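You operate a simulated robot arm through the tools that you are given. There is no shell and no other tool. Be economical: measure what you need, move in short steps, check, and stop when the job is done.

Carry out the task below with a simulated two-armed robot. There is one attempt and no reset: what you move stays moved.

JOB
Take the gold threaded stud and put it on the yellow pad. Stack the DN 32 carton from the middle of the cabinet worktop on top of the DN 40 carton. Put the 15 reducer from the top of the steel table on the right end of the cabinet worktop and the 27 reducer on the drip tray. Open the left tool cabinet top drawer, put the brass fitting marked "D7" from the top of the blue table in the inside of the left tool cabinet top drawer and shut the drawer again. Do these in any order. Set down upright: reducer.

It is judged by the outcome, as a careful person would: the job done as asked, and still so three seconds after it is handed in. It fails if anything else is knocked over, pushed out of place, dropped, spilled or broken.

ROBOT AND FRAMES
Two 7-joint arms with fingered hands on one trunk, on a base that drives. Base frame: it is fixed to the floor where the robot stands at the start and does not move with it; the origin is under the middle of the robot, x ahead of it, y to its left, z up; the surface under the hand at the start is at about z = 880. Lengths are in mm, angles in rad, forces in N, time in s.
The left shoulder is at the start at [40, 146, 1255], the right one opposite. With the tool pointing down near the work surface each hand reaches from about 280 to 720 mm from the robot's upright axis, wherever it stands, measured 20 degrees to its own side. Places, roughly: brass fitting [4000, 5500, 750]; carton [500, -750, 1000]; drip tray (20x15x3 cm) [3700, -1500, 900]; gold threaded stud (2x2x6 cm) [500, 100, 900]; inside of the left tool cabinet top drawer [3800, 2900, 800]; left tool cabinet top drawer [3800, 2900, 800]; reducer [3750, -2000, 1000]; right end of the cabinet worktop [700, 400, 900]; yellow pad (9x6x2 cm) [500, -2300, 900]. Payload 4 kg a hand.
The tool frame of a hand sits at the grasp point between the pads (the TCP): z along the fingers, y along the line on which they close. The tips reach 26 mm beyond it. Largest opening 148 mm; the body of the gripper starts 73 mm behind the TCP. The gripper is a hand of 3 fingers: y runs from the thumb to the fingers, the wrist lies at [0, 0, -224] in the tool frame.
Orientation is that of the tool frame in the base frame, as [roll, pitch, yaw] about the fixed x, y, z axes, in that order (R = Rz(yaw) Ry(pitch) Rx(roll)). With the fingers straight down and closing along the base's y, the tool's x points along the base's -x, its y along +y and its z along -z.

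CONTROLS
- The arms move only by the tool step_arm. It takes "left_commands", "right_commands" or both (then of equal length, played together; a hand with none holds still); each is a list of rows, each a list of 6 numbers: the shift along the base's x, y, z in mm, then the turn, a rotation vector about the base's x, y, z in rad. In form: [[tx, ty, tz, rx, ry, rz], ...]. A call has 1 to 10 rows; each row is the pose to reach, as a shift and turn from the pose commanded when the call began. A row lasts 0.2 s, in which the tool goes at most 50 mm and 0.15 rad; a call with a longer step from one row to the next is refused whole. Where a pose cannot be reached the arm comes as near as it can. A force on the tool above 40 N (or 10 N above the force at the start of the call, whichever is more), or a blocked arm, ends the call early, and 0.2 s more pass. In this call time passes only in rows, and 0.2 s behind the last. It gives the time, the measured TCP pose, the force on the tool (base axes), the opening and the grip force at its end, in the units of the frame above (readings bear some noise), with the torque about the TCP (base axes, N m) and any sound that the robot's microphone picked up.
- Cameras (640 x 400 px; columns grow to the right, rows downward): "scene" is now at [95.7, -23.9, 1468.8]; the picture's right is [-0.29, -0.96, 0.00], its down [-0.68, 0.20, -0.71] and it looks along [0.68, -0.20, -0.71] (base axes); focal length 253 px, centre (320, 200). "left" rides on the left gripper at [-67, -39, -90] in its tool frame; the picture's right is [0.50, -0.87, 0.00], its down [0.66, 0.38, -0.65] and it looks along [0.57, 0.33, 0.76] (tool axes); focal length 222 px, centre (320, 200). "right" rides on the right gripper at [68, -39, -90] in its tool frame; the picture's right is [0.50, 0.87, 0.00], its down [-0.65, 0.38, -0.65] and it looks along [-0.57, 0.33, 0.76] (tool axes); focal length 222 px, centre (320, 200). There is no depth. A picture from a camera that has moved, and an enlarged one, comes with that camera's place and axes in the base frame and with its lens.
- grab_frame(camera): a new picture of that camera. No time passes.
- slide_trunk(by): slides the trunk up (or, below 0, down) by that many mm; the arms and the scene camera ride with it, the base frame stays. It gives what a move gives, with no picture.
- drive_base(legs): drives the robot by 1 to 6 legs, each [ahead, left, turn to the left] in mm, mm and rad, along the robot's own axes; the way and the turn of a leg run together, so that a leg with both is an arc; at most 1500 mm and 3.142 rad a leg. The arms and the cameras ride along, it lands a little off, and it stops where it bumps. It gives what a move gives.
- move_fingers(finger1, finger2, thumb_bend, hand): sets how far each is bent, from 0 (flat) to 1 (curled in); at 0.3 the hand is open as for a grip, at 0.7 the pads meet at the TCP. One left out holds its place. A second passes; each finger stops where it meets its share of the squeeze, and holds until it gets a number again. It is the only way to open and close the hand. It gives what a move gives, with no picture; readings hold the bend of each and the force on the fingers (four entries, about 0 where the hand has none), thumb and palm.
- head_to(pan, tilt): turns the head with the scene camera to pan (to the left, within 1.501 rad either way) and tilt (down, from -0.506 to 1.204), counted from straight ahead of the robot. It gives what a move gives.
- inspect(camera, box): a new picture of the part [left, top, right, bottom] of that camera's present view, enlarged. No time passes.
- job_done(): hands the job in; it is judged then, once.

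Go step by step. Nothing tells you exact positions but the pictures and the camera data: compare them with the known pose of the tool, close in by small moves and look again before you grip or let go. The budget is 186 turns and 174 pictures, counting those below and the enlarged ones. Unless the task says otherwise, let go and move clear before handing in.

The tools are called after "Request:" as a command line: name --argument value ..., lists and objects as JSON in quotes. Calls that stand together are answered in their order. step_arm: Moves the arms, as the interface text tells. Its arguments: {"type":"object","properties":{"left_commands":{"type":"array","items":{"type":"array","items":{"type":"number"}}},"right_commands":{"type":"array","items":{"type":"array","items":{"type":"number"}}}},"required":[]} The other tools are called the same way: slide_trunk (by) slides the trunk up or down; move_fingers (finger1, finger2, thumb_bend, hand) moves the fingers one by one; drive_base (legs) drives the base; head_to (pan, tilt) turns the head that bears the scene camera; grab_frame (camera) takes a picture; inspect (camera, box) takes an enlarged picture of a part of a camera's view; job_done () hands the job in.

At the start:

```text
t: 0.0
left_position: [449.3, 43.7, 1160.3]
left_tcp_rot: [-3.138, 0.0, 3.142]
left_wrist_force: [0.2, -1.0, 0.5]
left_torque: [0.0, 0.03, -0.01]
left_width: 147.6
left_grasp_force: 0.2
left_shape: jaw
left_bend: [0.3, 0.3, 0.3]
left_finger forces: [0.0, 0.0, 0.0, 0.0, 0.0, 0.1]
right_position: [391.8, -341.9, 1148.4]
right_tcp_rot: [3.14, 0.002, 3.141]
right_wrist_force: [-0.6, 0.8, -0.1]
right_torque: [-0.02, 0.0, -0.02]
right_width: 147.9
right_grasp_force: 0.2
right_shape: jaw
right_bend: [0.3, 0.3, 0.3]
right_finger forces: [0.0, 0.0, 0.1, 0.0, 0.1, 0.0]
trunk travel left (down, up): [-425.0, 81.0]
robot x, y, heading: [1.2, -1.1, -0.001]
head pan, tilt: [-0.29, 0.784]
```

scene: 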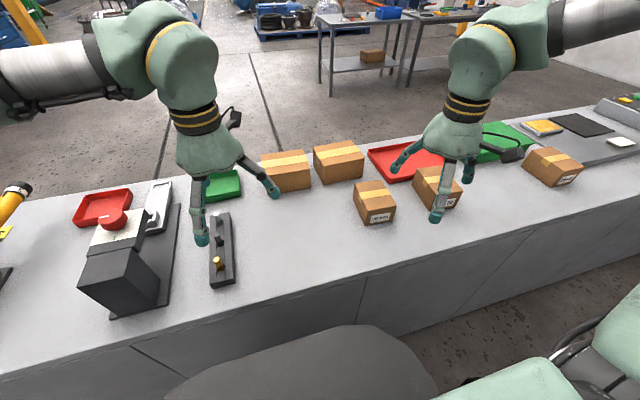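
right: 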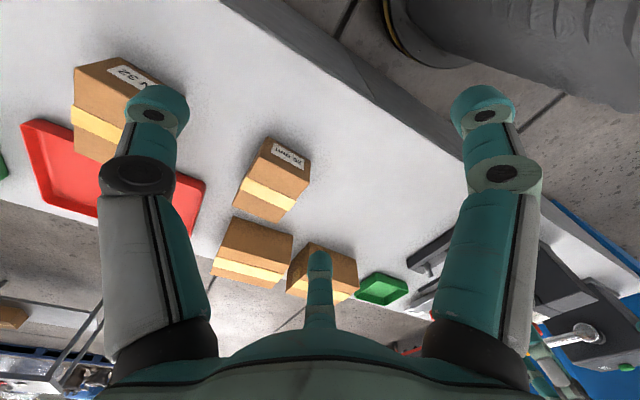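
left: 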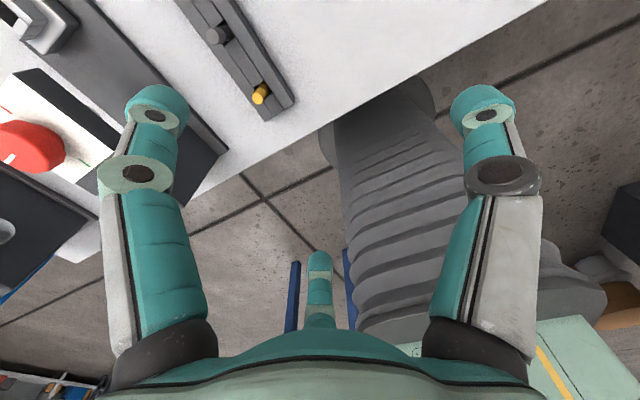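

I see the worktop with a stud rack, cartons and trays. I'll look closer at the stud rack and the cartons first.

Request:
inspect --camera "scene" --box '[60, 160, 300, 310]'

Request:
inspect --camera "scene" --box '[340, 80, 640, 240]'

Request:
inspect --camera "left" --box '[140, 0, 340, 125]'

Request:
inspect --camera "right" --box '[60, 40, 320, 220]'

```text
2.67 times, centred on (180, 235) of scene
camera zoom: at [95.7, -23.9, 1468.8], right [-0.29, -0.96, 0.0], down [-0.68, 0.2, -0.71], along [0.68, -0.2, -0.71], focal length 674 px, centre (693, 107)
```

zoom: 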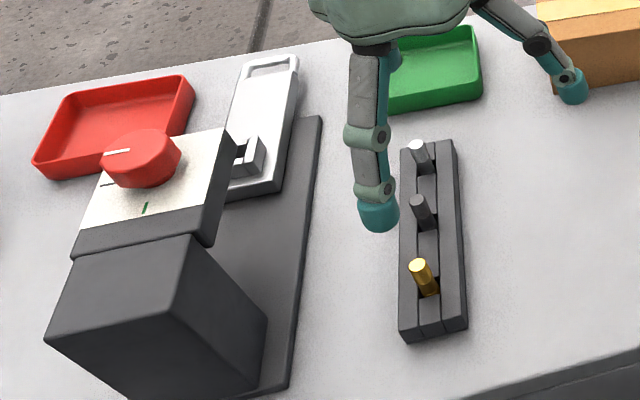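

```text
2.13 times, centred on (490, 160) of scene
camera zoom: at [95.7, -23.9, 1468.8], right [-0.29, -0.96, 0.0], down [-0.68, 0.2, -0.71], along [0.68, -0.2, -0.71], focal length 540 px, centre (-43, 285)
```

zoom: 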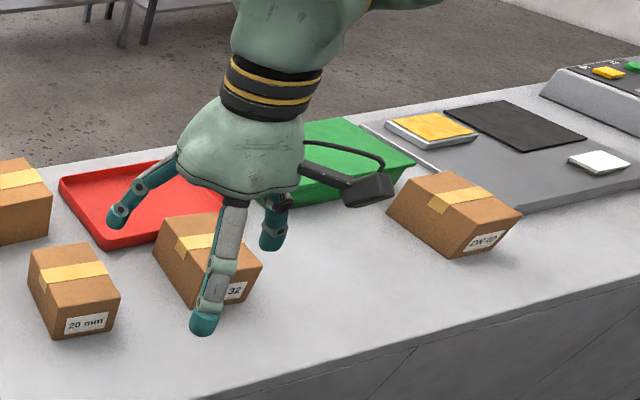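

```text
3.20 times, centred on (240, 62) of left
camera zoom: at [518.4, 4.3, 1249.1], right [-0.5, -0.87, 0.0], down [-0.65, 0.38, 0.65], along [-0.57, 0.33, -0.76], focal length 711 px, centre (576, 640)
```

zoom: 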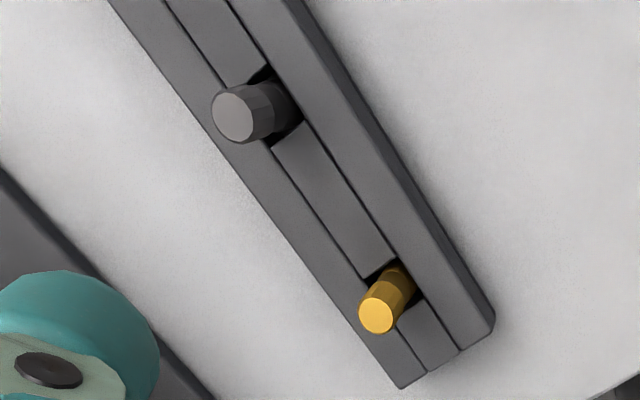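

```text
2.22 times, centred on (190, 130) of right
camera zoom: at [324.6, -380.7, 1238.6], right [-0.5, 0.87, 0.0], down [0.65, 0.38, 0.65], along [0.57, 0.33, -0.76], focal length 494 px, centre (609, 356)
```

zoom: 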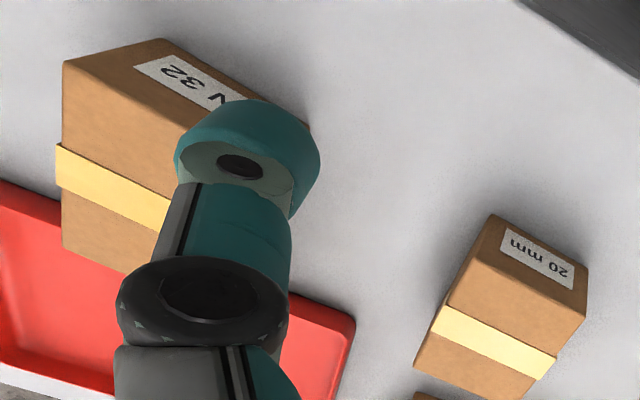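

I'll look to the right and left along the worktop, and around the room.

Request:
head_to --pan -1.2 --tilt 0.4

Request:
grab_frame --camera "scene"

Request:
head_to --pan 0.9 --tilt 0.5

Request:
grab_frame --camera "scene"

Request:
head_to --pan 0.0 --tilt 0.1

Request:
grab_frame --camera "scene"

```text
t: 1.2
left_position: [449.1, 44.1, 1160.0]
left_tcp_rot: [-3.139, -0.001, 3.141]
left_wrist_force: [0.4, -1.1, -0.6]
left_torque: [-0.03, -0.02, -0.01]
left_width: 148.0
left_grasp_force: 0.0
left_shape: jaw
left_bend: [0.3, 0.3, 0.3]
left_finger forces: [0.0, 0.0, 0.1, 0.0, 0.0, 0.0]
right_position: [392.5, -342.2, 1147.1]
right_tcp_rot: [3.141, 0.0, 3.14]
right_wrist_force: [-0.1, 0.5, 0.1]
right_torque: [0.0, -0.04, -0.05]
right_width: 147.9
right_grasp_force: 0.0
right_shape: jaw
right_bend: [0.3, 0.3, 0.3]
right_finger forces: [0.0, 0.1, 0.0, 0.0, 0.0, 0.1]
trunk travel left (down, up): [-425.0, 81.0]
robot x, y, heading: [0.5, -0.9, 0.002]
head pan, tilt: [-1.201, 0.4]
```

```text
166 pictures are left
camera scene: at [51.3, -86.9, 1502.6], right [-0.93, -0.36, 0.0], down [-0.14, 0.36, -0.92], along [0.33, -0.86, -0.39], focal length 253 px, centre (320, 200)
```

scene: 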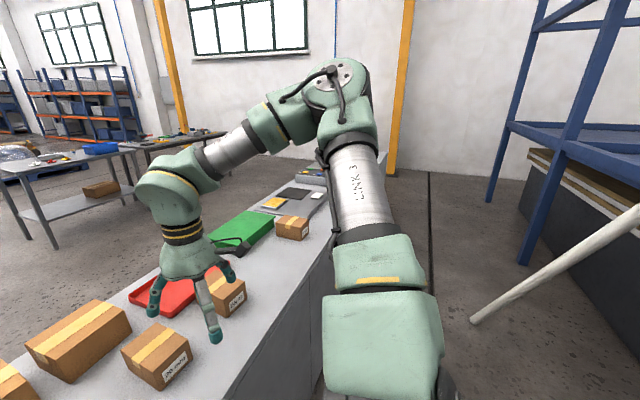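

```text
t: 3.2
left_position: [449.1, 43.3, 1159.8]
left_tcp_rot: [-3.14, 0.0, 3.139]
left_wrist_force: [0.3, -0.1, -0.3]
left_torque: [0.01, 0.02, -0.01]
left_width: 147.9
left_grasp_force: 0.2
left_shape: jaw
left_bend: [0.3, 0.3, 0.3]
left_finger forces: [0.0, 0.1, 0.1, 0.1, 0.1, 0.1]
right_position: [392.6, -342.3, 1147.4]
right_tcp_rot: [3.141, 0.002, -3.141]
right_wrist_force: [0.5, -0.4, -0.2]
right_torque: [0.03, 0.01, 0.0]
right_width: 148.0
right_grasp_force: 0.1
right_shape: jaw
right_bend: [0.3, 0.3, 0.3]
right_finger forces: [0.0, 0.1, 0.0, 0.1, 0.1, 0.0]
trunk travel left (down, up): [-425.0, 81.0]
robot x, y, heading: [-0.8, 2.9, 0.002]
head pan, tilt: [0.901, 0.499]
```

```text
165 pictures are left
camera scene: at [74.3, 70.7, 1493.5], right [0.78, -0.62, 0.0], down [-0.3, -0.37, -0.88], along [0.55, 0.69, -0.48], focal length 253 px, centre (320, 200)
```

scene: 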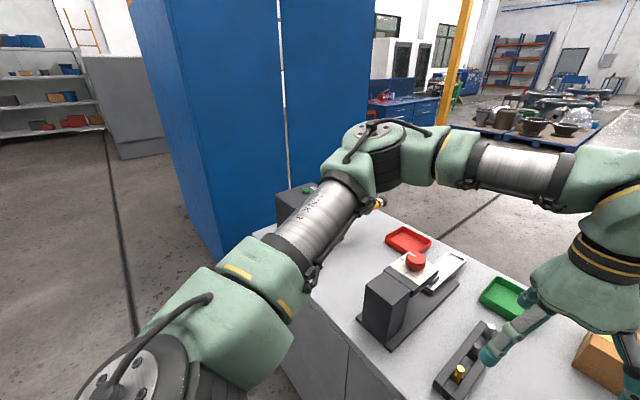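

```text
t: 4.4
left_position: [448.4, 42.0, 1159.4]
left_tcp_rot: [-3.141, -0.001, -3.139]
left_wrist_force: [0.5, -0.3, 0.3]
left_torque: [0.01, -0.04, 0.03]
left_width: 148.0
left_grasp_force: 0.2
left_shape: jaw
left_bend: [0.3, 0.3, 0.3]
left_finger forces: [0.0, 0.0, 0.0, 0.0, 0.0, 0.1]
right_position: [393.0, -341.5, 1148.3]
right_tcp_rot: [3.139, 0.001, -3.141]
right_wrist_force: [0.1, -0.3, 0.5]
right_torque: [0.0, -0.02, -0.01]
right_width: 148.1
right_grasp_force: 0.1
right_shape: jaw
right_bend: [0.3, 0.3, 0.3]
right_finger forces: [0.1, 0.1, 0.1, 0.0, 0.0, 0.1]
trunk travel left (down, up): [-425.0, 81.0]
robot x, y, heading: [-0.9, -3.5, 0.001]
head pan, tilt: [0.0, 0.099]
```

```text
164 pictures are left
camera scene: at [109.8, -0.5, 1530.5], right [0.0, -1.0, 0.0], down [-0.1, 0.0, -0.99], along [0.99, 0.0, -0.1], focal length 253 px, centre (320, 200)
```

scene: 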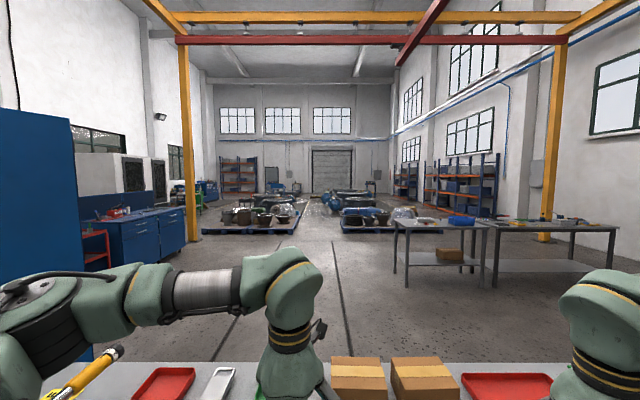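

The yellow-topped stud is at about (480, 120), with its top at z≈943, standing in a low rack. I'll move the left hand above it and look.

Request:
step_arm --left_commands '[[6, 15, -36, 0, 0, 0], [12, 30, -72, 0, 0, 0], [18, 45, -108, 0, 0, 0], [24, 60, -140, 0, 0, 0], [31, 77, -170, 0, 0, 0]]'

Request:
head_to --pan 0.2 --tilt 0.9

Request:
grab_frame --camera "left"

Request:
grab_frame --camera "scene"

```text
t: 5.6
left_position: [480.0, 120.0, 989.0]
left_tcp_rot: [3.141, -0.003, -3.141]
left_wrist_force: [0.2, 0.5, 0.2]
left_torque: [0.05, 0.02, 0.0]
left_width: 147.9
left_grasp_force: 0.0
left_shape: jaw
left_bend: [0.3, 0.3, 0.3]
left_finger forces: [0.0, 0.0, 0.1, 0.0, 0.1, 0.0]
right_position: [392.9, -340.5, 1148.1]
right_tcp_rot: [3.141, 0.001, 3.141]
right_wrist_force: [0.6, 0.4, 0.3]
right_torque: [-0.01, -0.01, 0.01]
right_width: 148.0
right_grasp_force: 0.0
right_shape: jaw
right_bend: [0.3, 0.3, 0.3]
right_finger forces: [0.0, 0.0, 0.0, 0.0, 0.0, 0.1]
trunk travel left (down, up): [-425.0, 81.0]
robot x, y, heading: [-2.0, 0.1, 0.004]
head pan, tilt: [0.0, 0.099]
```

```text
t: 6.7
left_position: [479.9, 118.6, 991.0]
left_tcp_rot: [-3.141, -0.002, -3.141]
left_wrist_force: [0.8, -0.5, -0.8]
left_torque: [-0.02, 0.03, 0.0]
left_width: 148.0
left_grasp_force: 0.2
left_shape: jaw
left_bend: [0.3, 0.3, 0.3]
left_finger forces: [0.0, 0.2, 0.1, 0.0, 0.0, 0.0]
right_position: [393.0, -341.8, 1148.2]
right_tcp_rot: [3.14, 0.0, -3.14]
right_wrist_force: [0.8, -0.2, -0.4]
right_torque: [-0.01, 0.02, 0.01]
right_width: 147.8
right_grasp_force: 0.1
right_shape: jaw
right_bend: [0.3, 0.3, 0.3]
right_finger forces: [0.0, 0.0, 0.1, 0.0, 0.0, 0.1]
trunk travel left (down, up): [-425.0, 81.0]
robot x, y, heading: [-0.1, 1.0, -0.004]
head pan, tilt: [0.201, 0.901]
```

```text
163 pictures are left
camera left: at [549.1, 80.8, 1080.3], right [-0.5, -0.87, 0.0], down [-0.65, 0.38, 0.65], along [-0.57, 0.33, -0.76], focal length 222 px, centre (320, 200)
```

left: 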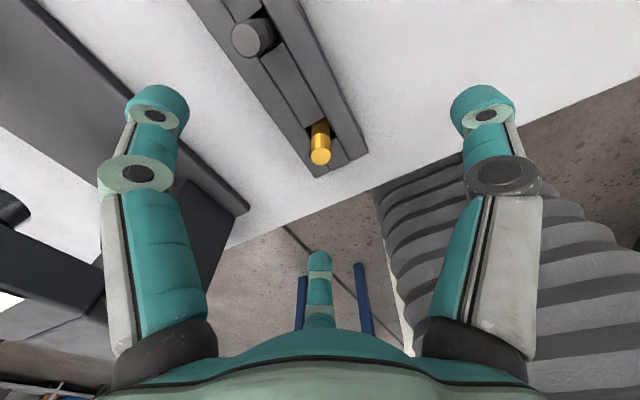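

```text
162 pictures are left
camera scene: at [91.8, 14.6, 1459.7], right [0.2, -0.98, 0.0], down [-0.77, -0.16, -0.62], along [0.61, 0.12, -0.78], focal length 253 px, centre (320, 200)
```

scene: 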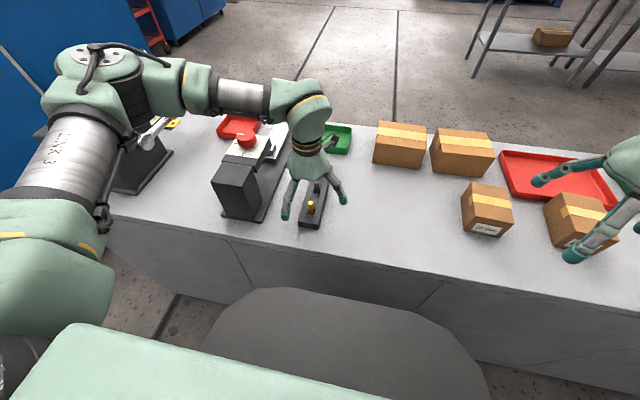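

The stud projects right below the TCP. Descending to grip height.

Request:
step_arm --left_commands '[[0, 0, -30, 0, 0, 0], [0, 1, -54, 0, 0, 0]]'

Request:
inspect --camera "scene" --box '[200, 80, 400, 240]'

Request:
inspect --camera "left" --box '[120, 40, 520, 290]'

```text
t: 7.3
left_position: [478.7, 119.7, 936.3]
left_tcp_rot: [-3.139, 0.0, 3.141]
left_wrist_force: [-0.5, -0.6, 0.9]
left_torque: [-0.01, -0.01, -0.02]
left_width: 147.8
left_grasp_force: 0.1
left_shape: jaw
left_bend: [0.3, 0.3, 0.3]
left_finger forces: [0.0, 0.0, 0.0, 0.1, 0.0, 0.0]
right_position: [392.9, -341.8, 1148.7]
right_tcp_rot: [3.14, 0.0, 3.14]
right_wrist_force: [-0.4, -0.6, -0.4]
right_torque: [-0.03, -0.02, 0.02]
right_width: 147.8
right_grasp_force: 0.1
right_shape: jaw
right_bend: [0.3, 0.3, 0.3]
right_finger forces: [0.0, 0.0, 0.1, 0.0, 0.0, 0.1]
trunk travel left (down, up): [-425.0, 81.0]
robot x, y, heading: [0.6, -1.0, 0.002]
head pan, tilt: [0.201, 0.901]
```

```text
2.50 times, centred on (300, 160) of scene
camera zoom: at [92.1, 14.6, 1459.6], right [0.2, -0.98, 0.0], down [-0.77, -0.16, -0.62], along [0.61, 0.12, -0.78], focal length 632 px, centre (370, 300)
```

zoom: 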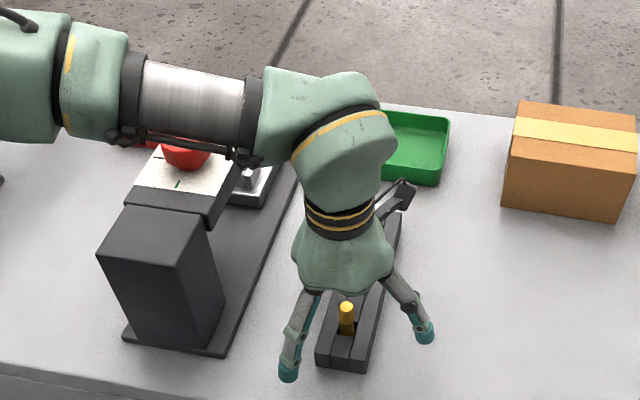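

```text
1.60 times, centred on (320, 165) of left
camera zoom: at [547.7, 80.6, 1026.2], right [-0.5, -0.87, 0.0], down [-0.66, 0.38, 0.65], along [-0.57, 0.33, -0.76], focal length 355 px, centre (320, 256)
```

zoom: 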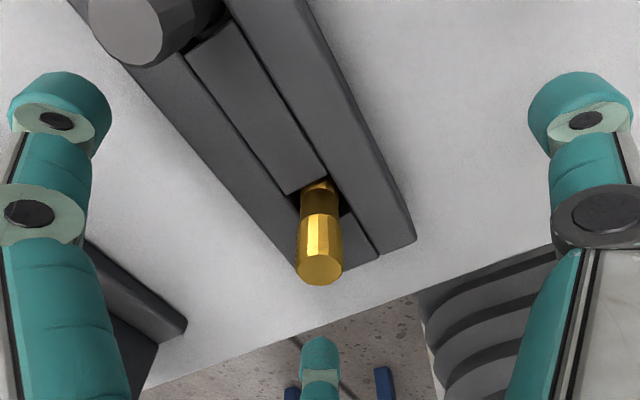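

Request:
step_arm --left_commands '[[1, 0, -8, 0, 0, 0]]'

Request:
move_fingers --hand "left" --finger1 0.55 --finger2 0.55 --thumb_bend 0.55

Request:
grab_frame --camera "left"

```text
t: 7.7
left_position: [479.7, 118.7, 928.9]
left_tcp_rot: [-3.14, -0.001, -3.141]
left_wrist_force: [0.6, -0.9, 0.1]
left_torque: [-0.03, 0.02, -0.01]
left_width: 148.3
left_grasp_force: 0.0
left_shape: jaw
left_bend: [0.3, 0.3, 0.3]
left_finger forces: [0.0, 0.1, 0.0, 0.0, 0.1, 0.1]
right_position: [392.7, -342.4, 1147.6]
right_tcp_rot: [3.139, -0.001, -3.141]
right_wrist_force: [-0.7, 0.3, 0.0]
right_torque: [0.02, -0.02, 0.01]
right_width: 147.8
right_grasp_force: 0.1
right_shape: jaw
right_bend: [0.3, 0.3, 0.3]
right_finger forces: [0.0, 0.0, 0.0, 0.0, 0.0, 0.1]
trunk travel left (down, up): [-425.0, 81.0]
robot x, y, heading: [-1.7, -2.5, 0.003]
head pan, tilt: [0.201, 0.901]
```

```text
t: 8.7
left_position: [478.4, 120.9, 927.9]
left_tcp_rot: [-3.14, -0.002, -3.14]
left_wrist_force: [-0.1, 8.2, -0.1]
left_torque: [0.22, 0.08, 0.21]
left_width: 65.6
left_grasp_force: 7.3
left_shape: fingers
left_bend: [0.46, 0.48, 0.54]
left_finger forces: [7.2, 6.3, 0.0, 0.1, 1.3, 0.0]
right_position: [392.3, -340.3, 1149.7]
right_tcp_rot: [-3.141, 0.001, 3.141]
right_wrist_force: [-0.4, 1.3, -0.1]
right_torque: [-0.01, 0.0, 0.0]
right_width: 147.8
right_grasp_force: 0.0
right_shape: jaw
right_bend: [0.3, 0.3, 0.3]
right_finger forces: [0.1, 0.0, 0.0, 0.0, 0.1, 0.0]
trunk travel left (down, up): [-425.0, 81.0]
robot x, y, heading: [-4.1, 0.8, -0.0]
head pan, tilt: [0.201, 0.901]
```

```text
159 pictures are left
camera left: at [549.1, 82.8, 1018.3], right [-0.5, -0.87, 0.0], down [-0.65, 0.38, 0.65], along [-0.57, 0.32, -0.76], focal length 222 px, centre (320, 200)
```

left: 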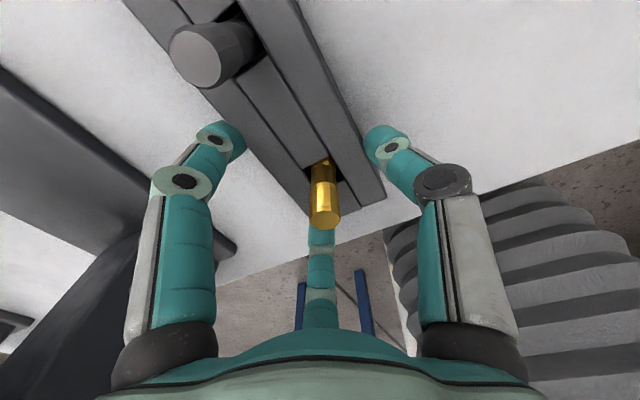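

The fingers met the rack's side; I'll open slightly, raise and close above it.

Request:
move_fingers --hand "left" --finger1 0.4 --finger2 0.4 --thumb_bend 0.4

Request:
step_arm --left_commands '[[1, 0, 13, 0, 0, 0]]'

Request:
move_fingers --hand "left" --finger1 0.55 --finger2 0.55 --thumb_bend 0.55

Request:
inspect --camera "left" --box '[160, 80, 480, 280]'

```text
t: 9.7
left_position: [480.2, 119.0, 928.6]
left_tcp_rot: [-3.139, -0.001, 3.14]
left_wrist_force: [-0.8, 1.2, 0.5]
left_torque: [0.01, 0.04, 0.11]
left_width: 95.6
left_grasp_force: 0.7
left_shape: fingers
left_bend: [0.4, 0.4, 0.4]
left_finger forces: [1.3, 0.0, 0.1, 0.0, 0.0, 0.0]
right_position: [393.2, -343.1, 1148.7]
right_tcp_rot: [3.138, 0.002, 3.141]
right_wrist_force: [0.1, 0.2, 0.0]
right_torque: [-0.03, 0.0, 0.0]
right_width: 147.9
right_grasp_force: 0.0
right_shape: jaw
right_bend: [0.3, 0.3, 0.3]
right_finger forces: [0.0, 0.0, 0.0, 0.0, 0.0, 0.1]
trunk travel left (down, up): [-425.0, 81.0]
robot x, y, heading: [1.1, 2.7, 0.0]
head pan, tilt: [0.201, 0.901]
```

```text
t: 10.1
left_position: [482.1, 119.4, 941.7]
left_tcp_rot: [-3.141, 0.0, 3.141]
left_wrist_force: [-1.0, -0.4, -0.4]
left_torque: [-0.02, 0.0, -0.04]
left_width: 95.1
left_grasp_force: 0.0
left_shape: fingers
left_bend: [0.4, 0.4, 0.4]
left_finger forces: [0.0, 0.0, 0.1, 0.0, 0.0, 0.0]
right_position: [392.3, -342.9, 1146.9]
right_tcp_rot: [3.141, 0.0, 3.14]
right_wrist_force: [-0.8, -0.8, 0.4]
right_torque: [-0.01, 0.02, -0.02]
right_width: 147.9
right_grasp_force: 0.1
right_shape: jaw
right_bend: [0.3, 0.3, 0.3]
right_finger forces: [0.1, 0.0, 0.1, 0.0, 0.0, 0.1]
trunk travel left (down, up): [-425.0, 81.0]
robot x, y, heading: [-0.1, 0.2, 0.001]
head pan, tilt: [0.201, 0.901]
```

```text
t: 11.1
left_position: [481.2, 120.5, 941.2]
left_tcp_rot: [-3.14, 0.002, 3.141]
left_wrist_force: [-0.8, -0.3, 0.5]
left_torque: [0.01, -0.02, 0.03]
left_width: 46.2
left_grasp_force: 0.6
left_shape: fingers
left_bend: [0.55, 0.55, 0.55]
left_finger forces: [0.8, 0.3, 0.1, 0.1, 0.0, 0.0]
right_position: [392.3, -342.2, 1147.9]
right_tcp_rot: [3.141, 0.001, -3.14]
right_wrist_force: [-0.3, -0.2, 0.4]
right_torque: [0.0, 0.03, 0.0]
right_width: 147.6
right_grasp_force: 0.0
right_shape: jaw
right_bend: [0.3, 0.3, 0.3]
right_finger forces: [0.1, 0.0, 0.0, 0.0, 0.0, 0.0]
trunk travel left (down, up): [-425.0, 81.0]
robot x, y, heading: [0.1, -1.6, 0.002]
head pan, tilt: [0.201, 0.901]
```

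```text
2.00 times, centred on (320, 180) of left
camera zoom: at [550.3, 81.7, 1031.3], right [-0.5, -0.87, 0.0], down [-0.66, 0.38, 0.65], along [-0.57, 0.33, -0.76], focal length 444 px, centre (320, 240)
```

zoom: 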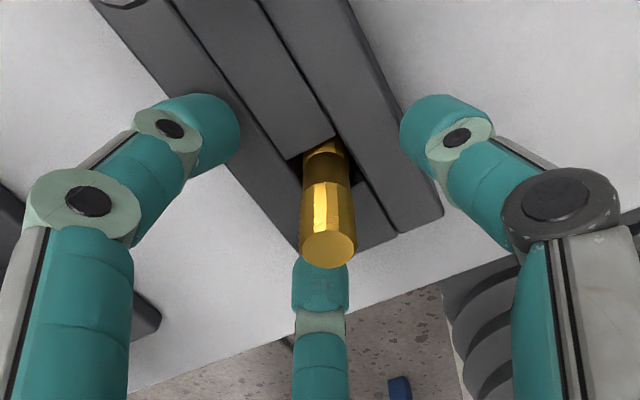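

Now the tips are above the rack; closing on the stud.

Request:
move_fingers --hand "left" --finger1 0.72 --finger2 0.72 --thumb_bend 0.72

Request:
inspect --camera "left" --box '[160, 80, 480, 280]'

```text
t: 12.1
left_position: [480.7, 119.3, 941.8]
left_tcp_rot: [-3.139, -0.001, 3.141]
left_wrist_force: [0.0, -0.6, 1.1]
left_torque: [0.0, 0.01, 0.04]
left_width: 7.7
left_grasp_force: 9.1
left_shape: fingers
left_bend: [0.67, 0.66, 0.68]
left_finger forces: [4.9, 5.7, 0.0, 0.0, 6.4, 0.0]
right_position: [392.4, -342.3, 1146.9]
right_tcp_rot: [3.14, 0.0, -3.14]
right_wrist_force: [0.3, 0.3, -0.6]
right_torque: [0.02, 0.02, -0.02]
right_width: 147.8
right_grasp_force: 0.0
right_shape: jaw
right_bend: [0.3, 0.3, 0.3]
right_finger forces: [0.0, 0.0, 0.0, 0.0, 0.1, 0.0]
trunk travel left (down, up): [-425.0, 81.0]
robot x, y, heading: [-1.5, 1.5, 0.0]
head pan, tilt: [0.201, 0.901]
```

```text
2.00 times, centred on (320, 180) of left
camera zoom: at [550.4, 81.6, 1031.0], right [-0.5, -0.87, 0.0], down [-0.65, 0.38, 0.65], along [-0.57, 0.33, -0.76], focal length 444 px, centre (320, 240)
```

zoom: 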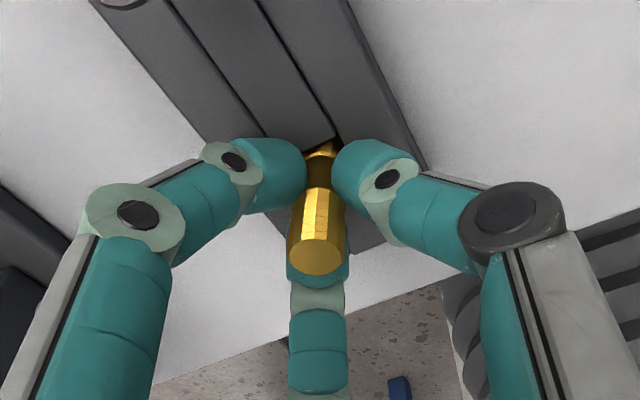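

Gripped. Lifting straight up.

Request:
step_arm --left_commands '[[0, 0, 20, 0, 0, 0], [0, 0, 50, 0, 0, 0], [0, 0, 90, 0, 0, 0], [0, 0, 130, 0, 0, 0]]'

Request:
grab_frame --camera "left"

Request:
inspect --camera "scene" --box '[200, 80, 400, 240]'

```text
t: 13.1
left_position: [480.0, 121.2, 1069.8]
left_tcp_rot: [3.141, 0.001, -3.142]
left_wrist_force: [-0.1, 0.6, -1.1]
left_torque: [-0.01, -0.02, -0.01]
left_width: 7.6
left_grasp_force: 8.5
left_shape: fingers
left_bend: [0.67, 0.66, 0.68]
left_finger forces: [5.1, 5.9, 0.1, 0.0, 6.2, 0.0]
right_position: [392.3, -341.7, 1147.4]
right_tcp_rot: [3.14, 0.003, 3.141]
right_wrist_force: [0.6, -1.0, 0.1]
right_torque: [0.01, 0.0, 0.0]
right_width: 147.9
right_grasp_force: 0.2
right_shape: jaw
right_bend: [0.3, 0.3, 0.3]
right_finger forces: [0.0, 0.1, 0.0, 0.0, 0.0, 0.0]
trunk travel left (down, up): [-425.0, 81.0]
robot x, y, heading: [-1.9, 1.0, -0.002]
head pan, tilt: [0.201, 0.901]
```

```text
156 pictures are left
camera left: at [549.5, 82.8, 1160.6], right [-0.5, -0.87, 0.0], down [-0.65, 0.38, 0.65], along [-0.57, 0.33, -0.76], focal length 222 px, centre (320, 200)
```

left: 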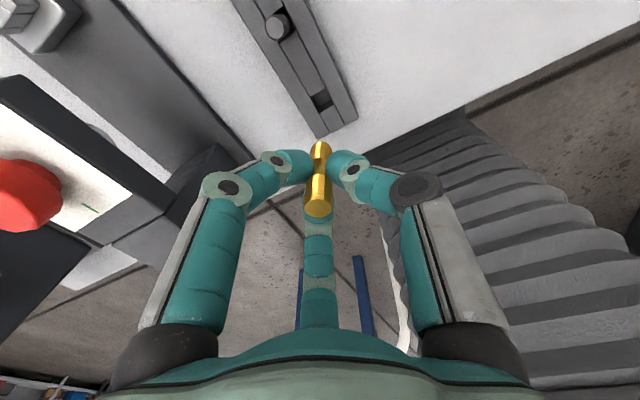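

```text
2.50 times, centred on (300, 160) of scene
camera zoom: at [90.8, 14.3, 1459.7], right [0.2, -0.98, 0.0], down [-0.77, -0.16, -0.62], along [0.61, 0.12, -0.78], focal length 632 px, centre (370, 300)
```

zoom: 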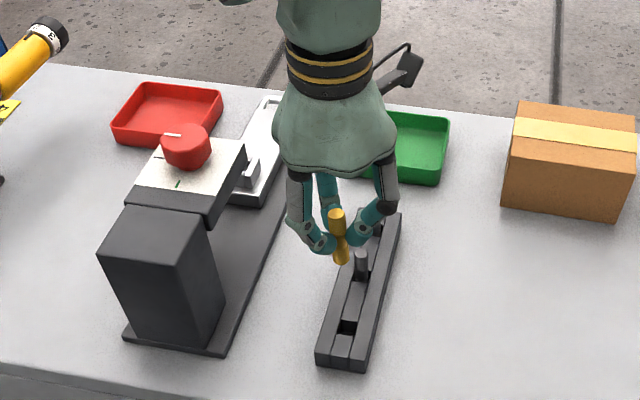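

The stud is held firmly by its waist. I'll raise it and drive right to bring both cartons within the right arm's reach.

Request:
step_arm --left_commands '[[-10, -20, 40, 0, 0, 0], [-20, -40, 80, 0, 0, 0]]'

Request:
drive_base --legs '[[0, -630, 0]]'

Request:
head_to --pan -0.3 --tilt 0.8

Request:
grab_frame --camera "scene"

Request:
grab_frame --camera "right"

```text
t: 13.7
left_position: [460.1, 77.1, 1149.2]
left_tcp_rot: [-3.141, 0.001, 3.141]
left_wrist_force: [-0.2, 0.3, -0.6]
left_torque: [0.03, 0.0, 0.01]
left_width: 7.5
left_grasp_force: 8.2
left_shape: fingers
left_bend: [0.67, 0.66, 0.68]
left_finger forces: [5.1, 5.7, 0.0, 0.0, 6.1, 0.0]
right_position: [391.1, -343.7, 1148.3]
right_tcp_rot: [3.14, 0.001, 3.141]
right_wrist_force: [-0.4, -0.7, 0.4]
right_torque: [0.03, 0.0, 0.04]
right_width: 147.7
right_grasp_force: 0.1
right_shape: jaw
right_bend: [0.3, 0.3, 0.3]
right_finger forces: [0.1, 0.1, 0.0, 0.0, 0.1, 0.1]
trunk travel left (down, up): [-425.0, 81.0]
robot x, y, heading: [1.7, -0.2, -0.0]
head pan, tilt: [0.201, 0.901]
```

```text
t: 17.4
left_position: [463.5, -567.5, 1146.5]
left_tcp_rot: [-3.14, 0.0, -3.13]
left_wrist_force: [-0.8, 0.8, 0.2]
left_torque: [0.0, 0.0, -0.01]
left_width: 7.4
left_grasp_force: 7.7
left_shape: fingers
left_bend: [0.67, 0.66, 0.68]
left_finger forces: [5.1, 5.7, 0.1, 0.1, 6.1, 0.0]
right_position: [399.0, -989.7, 1148.9]
right_tcp_rot: [-3.141, -0.001, -3.132]
right_wrist_force: [-0.6, 0.3, 0.9]
right_torque: [0.01, -0.04, -0.02]
right_width: 148.0
right_grasp_force: 0.0
right_shape: jaw
right_bend: [0.3, 0.3, 0.3]
right_finger forces: [0.0, 0.0, 0.1, 0.0, 0.0, 0.0]
trunk travel left (down, up): [-425.0, 81.0]
robot x, y, heading: [3.6, -654.2, 0.007]
head pan, tilt: [0.201, 0.901]
```

```text
t: 18.3
left_position: [464.0, -570.1, 1146.7]
left_tcp_rot: [-3.14, -0.004, -3.13]
left_wrist_force: [0.2, 0.1, -1.1]
left_torque: [-0.06, 0.0, -0.01]
left_width: 7.7
left_grasp_force: 8.5
left_shape: fingers
left_bend: [0.67, 0.66, 0.68]
left_finger forces: [5.0, 5.7, 0.1, 0.0, 6.2, 0.0]
right_position: [399.1, -991.1, 1147.8]
right_tcp_rot: [3.141, 0.002, -3.132]
right_wrist_force: [-0.4, 1.1, -0.1]
right_torque: [0.03, -0.01, 0.02]
right_width: 147.8
right_grasp_force: 0.0
right_shape: jaw
right_bend: [0.3, 0.3, 0.3]
right_finger forces: [0.1, 0.1, 0.0, 0.0, 0.0, 0.1]
trunk travel left (down, up): [-425.0, 81.0]
robot x, y, heading: [3.1, -651.8, 0.009]
head pan, tilt: [-0.3, 0.799]
```

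```text
154 pictures are left
camera scene: at [98.5, -676.6, 1467.5], right [-0.28, -0.96, 0.0], down [-0.69, 0.2, -0.7], along [0.67, -0.2, -0.72], focal length 253 px, centre (320, 200)
```

scene: 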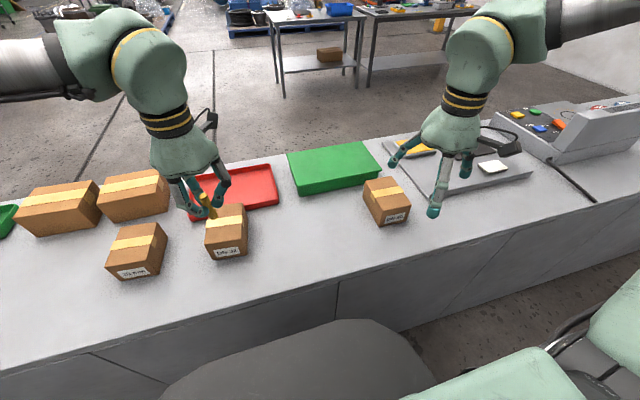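

```text
153 pictures are left
camera right: at [332.2, -1030.4, 1238.7], right [-0.51, 0.86, 0.0], down [0.65, 0.38, 0.65], along [0.56, 0.33, -0.76], focal length 222 px, centre (320, 200)
```

right: 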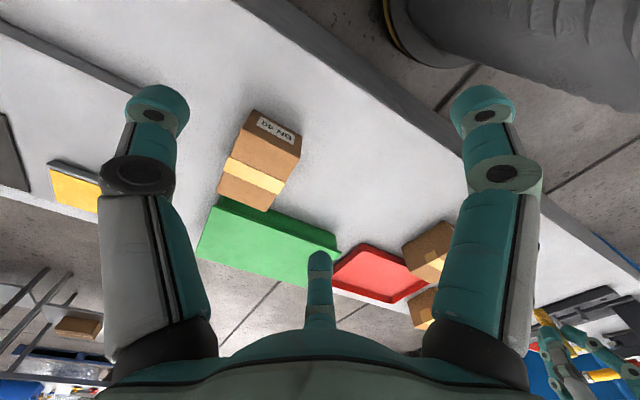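

I'll zoom on the cartons and the yellow objects to the right.

Request:
inspect --camera "scene" --box '[370, 80, 640, 220]'

Request:
inspect --camera "scene" --box '[90, 150, 430, 290]'

Request:
inspect --camera "right" --box '[30, 90, 330, 290]'

Request:
inspect --camera "left" --box '[0, 0, 640, 400]'

```text
2.37 times, centred on (505, 150) of scene
camera zoom: at [98.5, -676.6, 1467.5], right [-0.28, -0.96, 0.0], down [-0.69, 0.2, -0.7], along [0.67, -0.2, -0.72], focal length 600 px, centre (-118, 318)
```

zoom: 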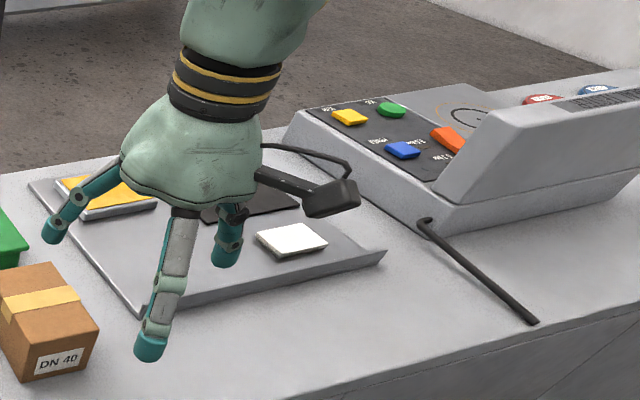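

```text
1.88 times, centred on (260, 220) of scene
camera zoom: at [98.5, -676.6, 1467.5], right [-0.28, -0.96, 0.0], down [-0.69, 0.2, -0.7], along [0.67, -0.2, -0.72], focal length 476 px, centre (433, 162)
```

zoom: 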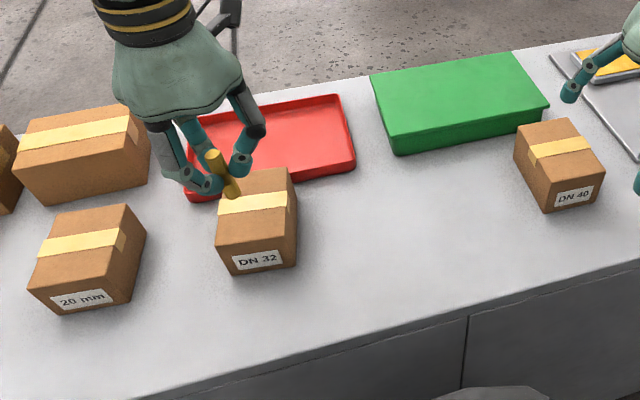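

```text
2.00 times, centred on (180, 190) of right
camera zoom: at [332.2, -1030.4, 1238.7], right [-0.51, 0.86, 0.0], down [0.65, 0.38, 0.65], along [0.56, 0.33, -0.76], focal length 444 px, centre (600, 220)
```

zoom: 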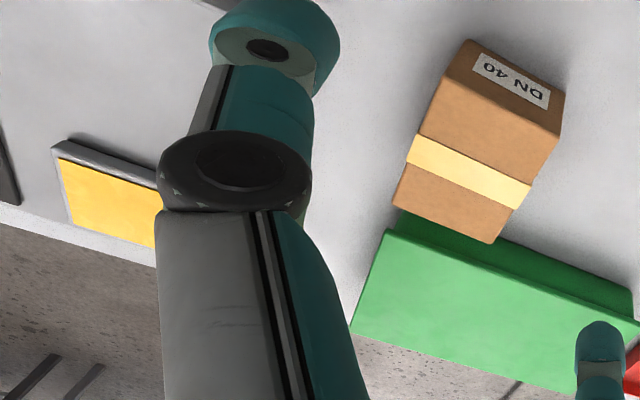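

```text
1.00 times, centred on (320, 200) of left (not enlarged: the box is as wide or as high as the picture)
camera zoom: at [534.0, -607.6, 1236.8], right [-0.49, -0.87, 0.0], down [-0.66, 0.37, 0.65], along [-0.57, 0.32, -0.76], focal length 222 px, centre (320, 200)
```

zoom: 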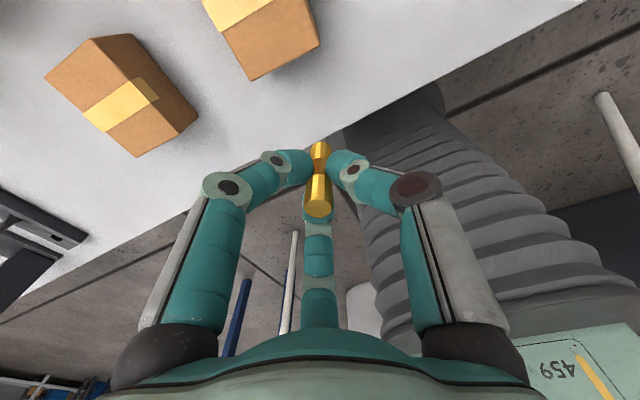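

I'll clear the left arm to the left, then bring the right hand to look at the DN 32 carton.

Request:
step_arm --left_commands '[[-10, 45, 5, 0, 0, 0], [-20, 90, 10, 0, 0, 0], [-30, 135, 15, 0, 0, 0], [-40, 180, 20, 0, 0, 0], [-40, 220, 20, 0, 0, 0], [-40, 220, 20, 0, 0, 0], [-40, 220, 20, 0, 0, 0], [-40, 220, 20, 0, 0, 0]]' --right_commands '[[6, 44, -3, 0, 0, 0], [12, 88, -6, 0, 0, 0], [18, 132, -9, 0, 0, 0], [24, 176, -12, 0, 0, 0], [30, 220, -15, 0, 0, 0], [36, 264, -18, 0, 0, 0], [42, 308, -21, 0, 0, 0], [48, 350, -24, 0, 0, 0]]'

Request:
grab_frame --camera "right"

Request:
inspect --camera "scene" --box '[340, 120, 560, 260]'

```text
t: 20.1
left_position: [428.0, -346.1, 1164.8]
left_tcp_rot: [-3.141, 0.0, -3.129]
left_wrist_force: [0.3, -0.1, -0.3]
left_torque: [-0.01, 0.0, 0.0]
left_width: 7.2
left_grasp_force: 8.7
left_shape: fingers
left_bend: [0.67, 0.66, 0.68]
left_finger forces: [5.1, 5.6, 0.0, 0.0, 6.1, 0.0]
right_position: [430.4, -775.6, 1130.0]
right_tcp_rot: [3.139, 0.0, -3.13]
right_wrist_force: [0.1, 0.0, 0.4]
right_torque: [-0.03, 0.02, 0.0]
right_width: 147.8
right_grasp_force: 0.1
right_shape: jaw
right_bend: [0.3, 0.3, 0.3]
right_finger forces: [0.1, 0.0, 0.0, 0.0, 0.0, 0.0]
right hand out of reach, approached as far as the arm can: row 6, 7, 8
trunk travel left (down, up): [-425.0, 81.0]
robot x, y, heading: [2.7, -655.5, 0.01]
head pan, tilt: [-0.3, 0.799]
```

```text
148 pictures are left
camera right: at [361.8, -814.4, 1221.0], right [-0.51, 0.86, 0.0], down [0.65, 0.38, 0.65], along [0.56, 0.33, -0.76], focal length 222 px, centre (320, 200)
```

right: 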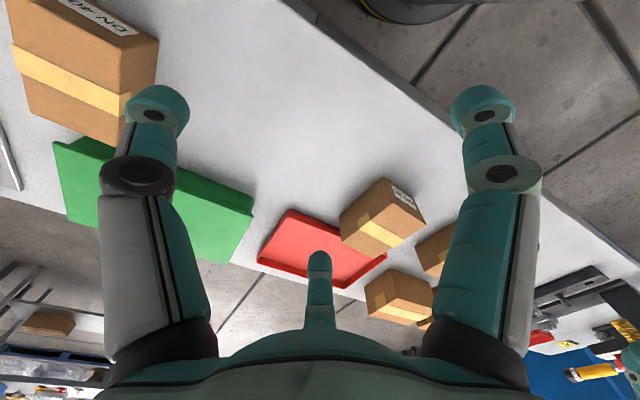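

```text
2.86 times, centred on (450, 190) of scene
camera zoom: at [99.4, -675.3, 1467.5], right [-0.29, -0.96, 0.0], down [-0.69, 0.2, -0.7], along [0.67, -0.2, -0.72], focal length 723 px, centre (-51, 229)
```

zoom: 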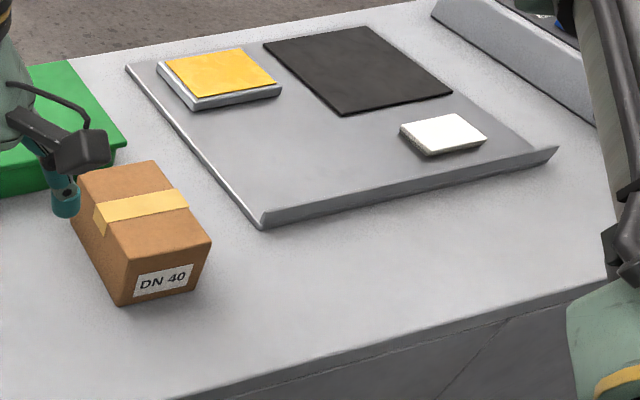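

The right arm needs the carton more to its right, so I'll drive 260 mm left and look at the DN 32 carton.

Request:
drive_base --legs '[[0, 250, 0]]'

Request:
step_arm --right_commands '[[-10, -40, 0, 0, 0, 0], [-10, -80, 0, 0, 0, 0], [-10, -120, 0, 0, 0, 0]]'

Request:
grab_frame --camera "right"

Request:
grab_frame --camera "scene"

```text
t: 21.9
left_position: [425.5, -101.6, 1166.6]
left_tcp_rot: [-3.141, -0.002, -3.132]
left_wrist_force: [-0.1, -0.2, -1.3]
left_torque: [0.01, -0.01, 0.02]
left_width: 7.5
left_grasp_force: 8.5
left_shape: fingers
left_bend: [0.67, 0.66, 0.68]
left_finger forces: [5.1, 5.7, 0.0, 0.0, 6.1, 0.0]
right_position: [425.8, -530.5, 1130.3]
right_tcp_rot: [3.139, 0.002, -3.135]
right_wrist_force: [0.2, 0.2, 0.4]
right_torque: [-0.02, -0.02, 0.01]
right_width: 147.7
right_grasp_force: 0.0
right_shape: jaw
right_bend: [0.3, 0.3, 0.3]
right_finger forces: [0.1, 0.0, 0.0, 0.0, 0.0, 0.0]
trunk travel left (down, up): [-425.0, 81.0]
robot x, y, heading: [-0.1, -404.1, 0.004]
head pan, tilt: [-0.3, 0.799]
```

```text
t: 22.7
left_position: [425.5, -98.8, 1165.6]
left_tcp_rot: [-3.14, 0.001, -3.135]
left_wrist_force: [0.1, 0.3, -1.9]
left_torque: [0.0, -0.01, 0.02]
left_width: 7.5
left_grasp_force: 8.5
left_shape: fingers
left_bend: [0.67, 0.66, 0.68]
left_finger forces: [5.0, 5.6, 0.0, 0.0, 6.1, 0.0]
right_position: [415.3, -647.7, 1130.9]
right_tcp_rot: [3.139, 0.002, -3.134]
right_wrist_force: [0.0, 0.5, -0.3]
right_torque: [0.01, -0.01, 0.01]
right_width: 147.9
right_grasp_force: 0.1
right_shape: jaw
right_bend: [0.3, 0.3, 0.3]
right_finger forces: [0.0, 0.0, 0.0, 0.1, 0.0, 0.0]
trunk travel left (down, up): [-425.0, 81.0]
robot x, y, heading: [1.3, -401.9, 0.006]
head pan, tilt: [-0.3, 0.799]
```

```text
146 pictures are left
camera right: at [346.8, -686.6, 1221.8], right [-0.51, 0.86, 0.0], down [0.65, 0.38, 0.66], along [0.56, 0.33, -0.75], focal length 222 px, centre (320, 200)
```

right: 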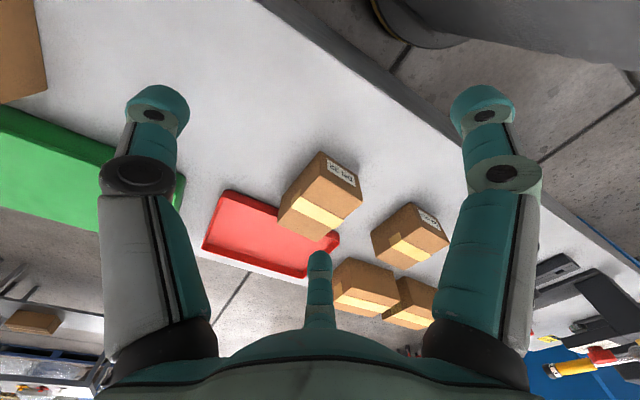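

```text
145 pictures are left
camera scene: at [95.8, -427.5, 1467.5], right [-0.29, -0.96, 0.0], down [-0.69, 0.21, -0.7], along [0.67, -0.2, -0.72], focal length 253 px, centre (320, 200)
```

scene: 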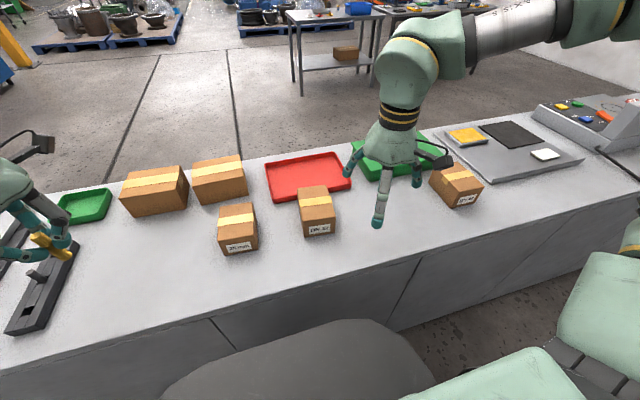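

Request:
inspect --camera "right" --box '[240, 130, 400, 250]'

Request:
inspect --camera "scene" --box '[200, 140, 370, 270]'

```text
3.33 times, centred on (320, 190) of right
camera zoom: at [346.8, -686.6, 1221.8], right [-0.51, 0.86, 0.0], down [0.65, 0.38, 0.66], along [0.56, 0.33, -0.75], focal length 740 px, centre (320, 233)
```

zoom: 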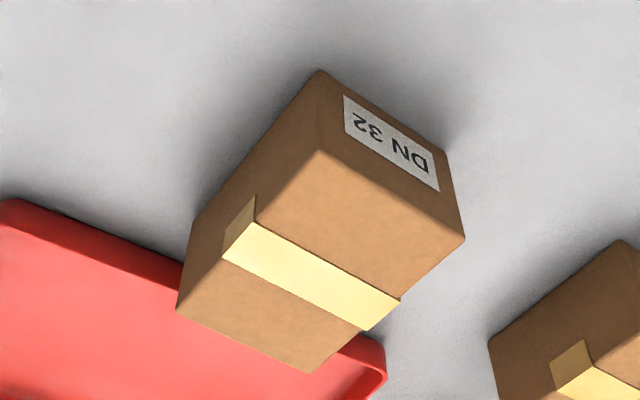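

```text
3.08 times, centred on (285, 205) of scene
camera zoom: at [95.8, -427.5, 1467.5], right [-0.29, -0.96, 0.0], down [-0.69, 0.21, -0.7], along [0.67, -0.2, -0.72], focal length 778 px, centre (428, 185)
```

zoom: 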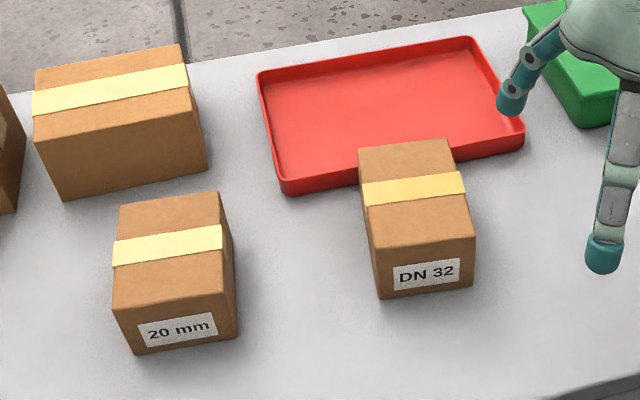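

The DN 32 carton is about 128×90×70, centred at (576,-555), yawed −6°. I'll open the right hand a bit more and hover above it.

Request:
move_fingers --hand "right" --finger1 0.25 --finger2 0.25 --thumb_bend 0.25

Request:
step_arm --right_commands '[[40, 27, -10, 0, 0, -0.05], [80, 54, -25, 0, 0, -0.11], [120, 81, -45, 0, 0, -0.11], [160, 107, -60, 0, 0, -0.11], [163, 107, -80, 0, 0, -0.11]]'

Request:
grab_frame --camera "right"

Request:
inspect --camera "scene" --box '[200, 120, 440, 270]'

```text
t: 23.7
left_position: [424.0, -100.4, 1165.8]
left_tcp_rot: [-3.141, -0.002, -3.134]
left_wrist_force: [-0.2, -0.6, -0.7]
left_torque: [0.0, 0.0, 0.0]
left_width: 7.5
left_grasp_force: 8.0
left_shape: fingers
left_bend: [0.67, 0.66, 0.68]
left_finger forces: [5.0, 5.6, 0.1, 0.0, 6.2, 0.0]
right_position: [415.0, -647.9, 1131.2]
right_tcp_rot: [3.139, 0.002, -3.135]
right_wrist_force: [0.0, 0.3, -0.8]
right_torque: [0.01, -0.03, 0.04]
right_width: 136.8
right_grasp_force: 0.1
right_shape: fingers
right_bend: [0.25, 0.25, 0.25]
right_finger forces: [0.0, 0.0, 0.1, 0.0, 0.0, 0.0]
trunk travel left (down, up): [-425.0, 81.0]
robot x, y, heading: [1.3, -406.2, 0.006]
head pan, tilt: [-0.3, 0.799]
```

```text
refused: row 2 steps farther than a row can; nothing moved
```

```text
142 pictures are left
camera right: at [347.0, -686.7, 1221.6], right [-0.51, 0.86, 0.0], down [0.65, 0.38, 0.66], along [0.56, 0.33, -0.76], focal length 222 px, centre (320, 200)
```

right: 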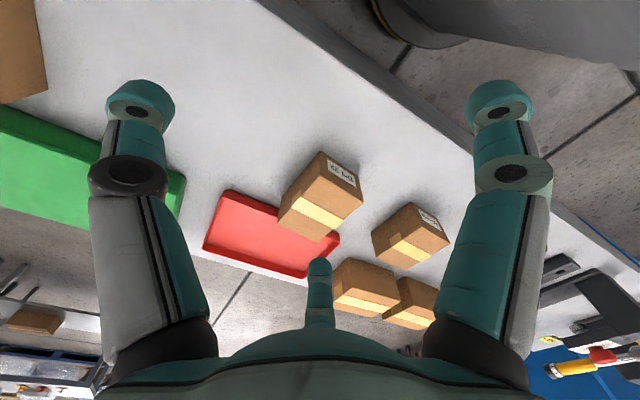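

```text
2.67 times, centred on (320, 195) of scene
camera zoom: at [96.0, -428.2, 1467.5], right [-0.29, -0.96, 0.0], down [-0.69, 0.21, -0.7], along [0.67, -0.2, -0.72], focal length 674 px, centre (320, 213)
```

zoom: 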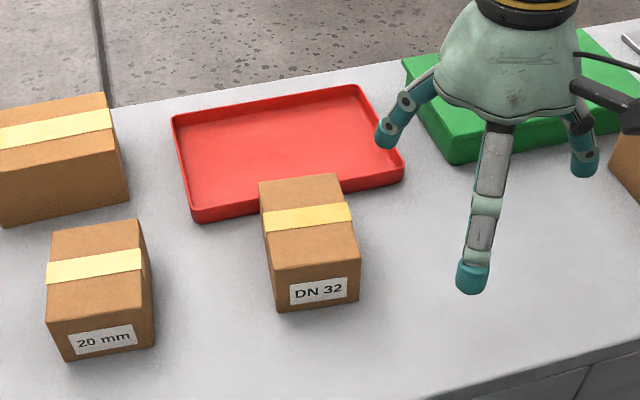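

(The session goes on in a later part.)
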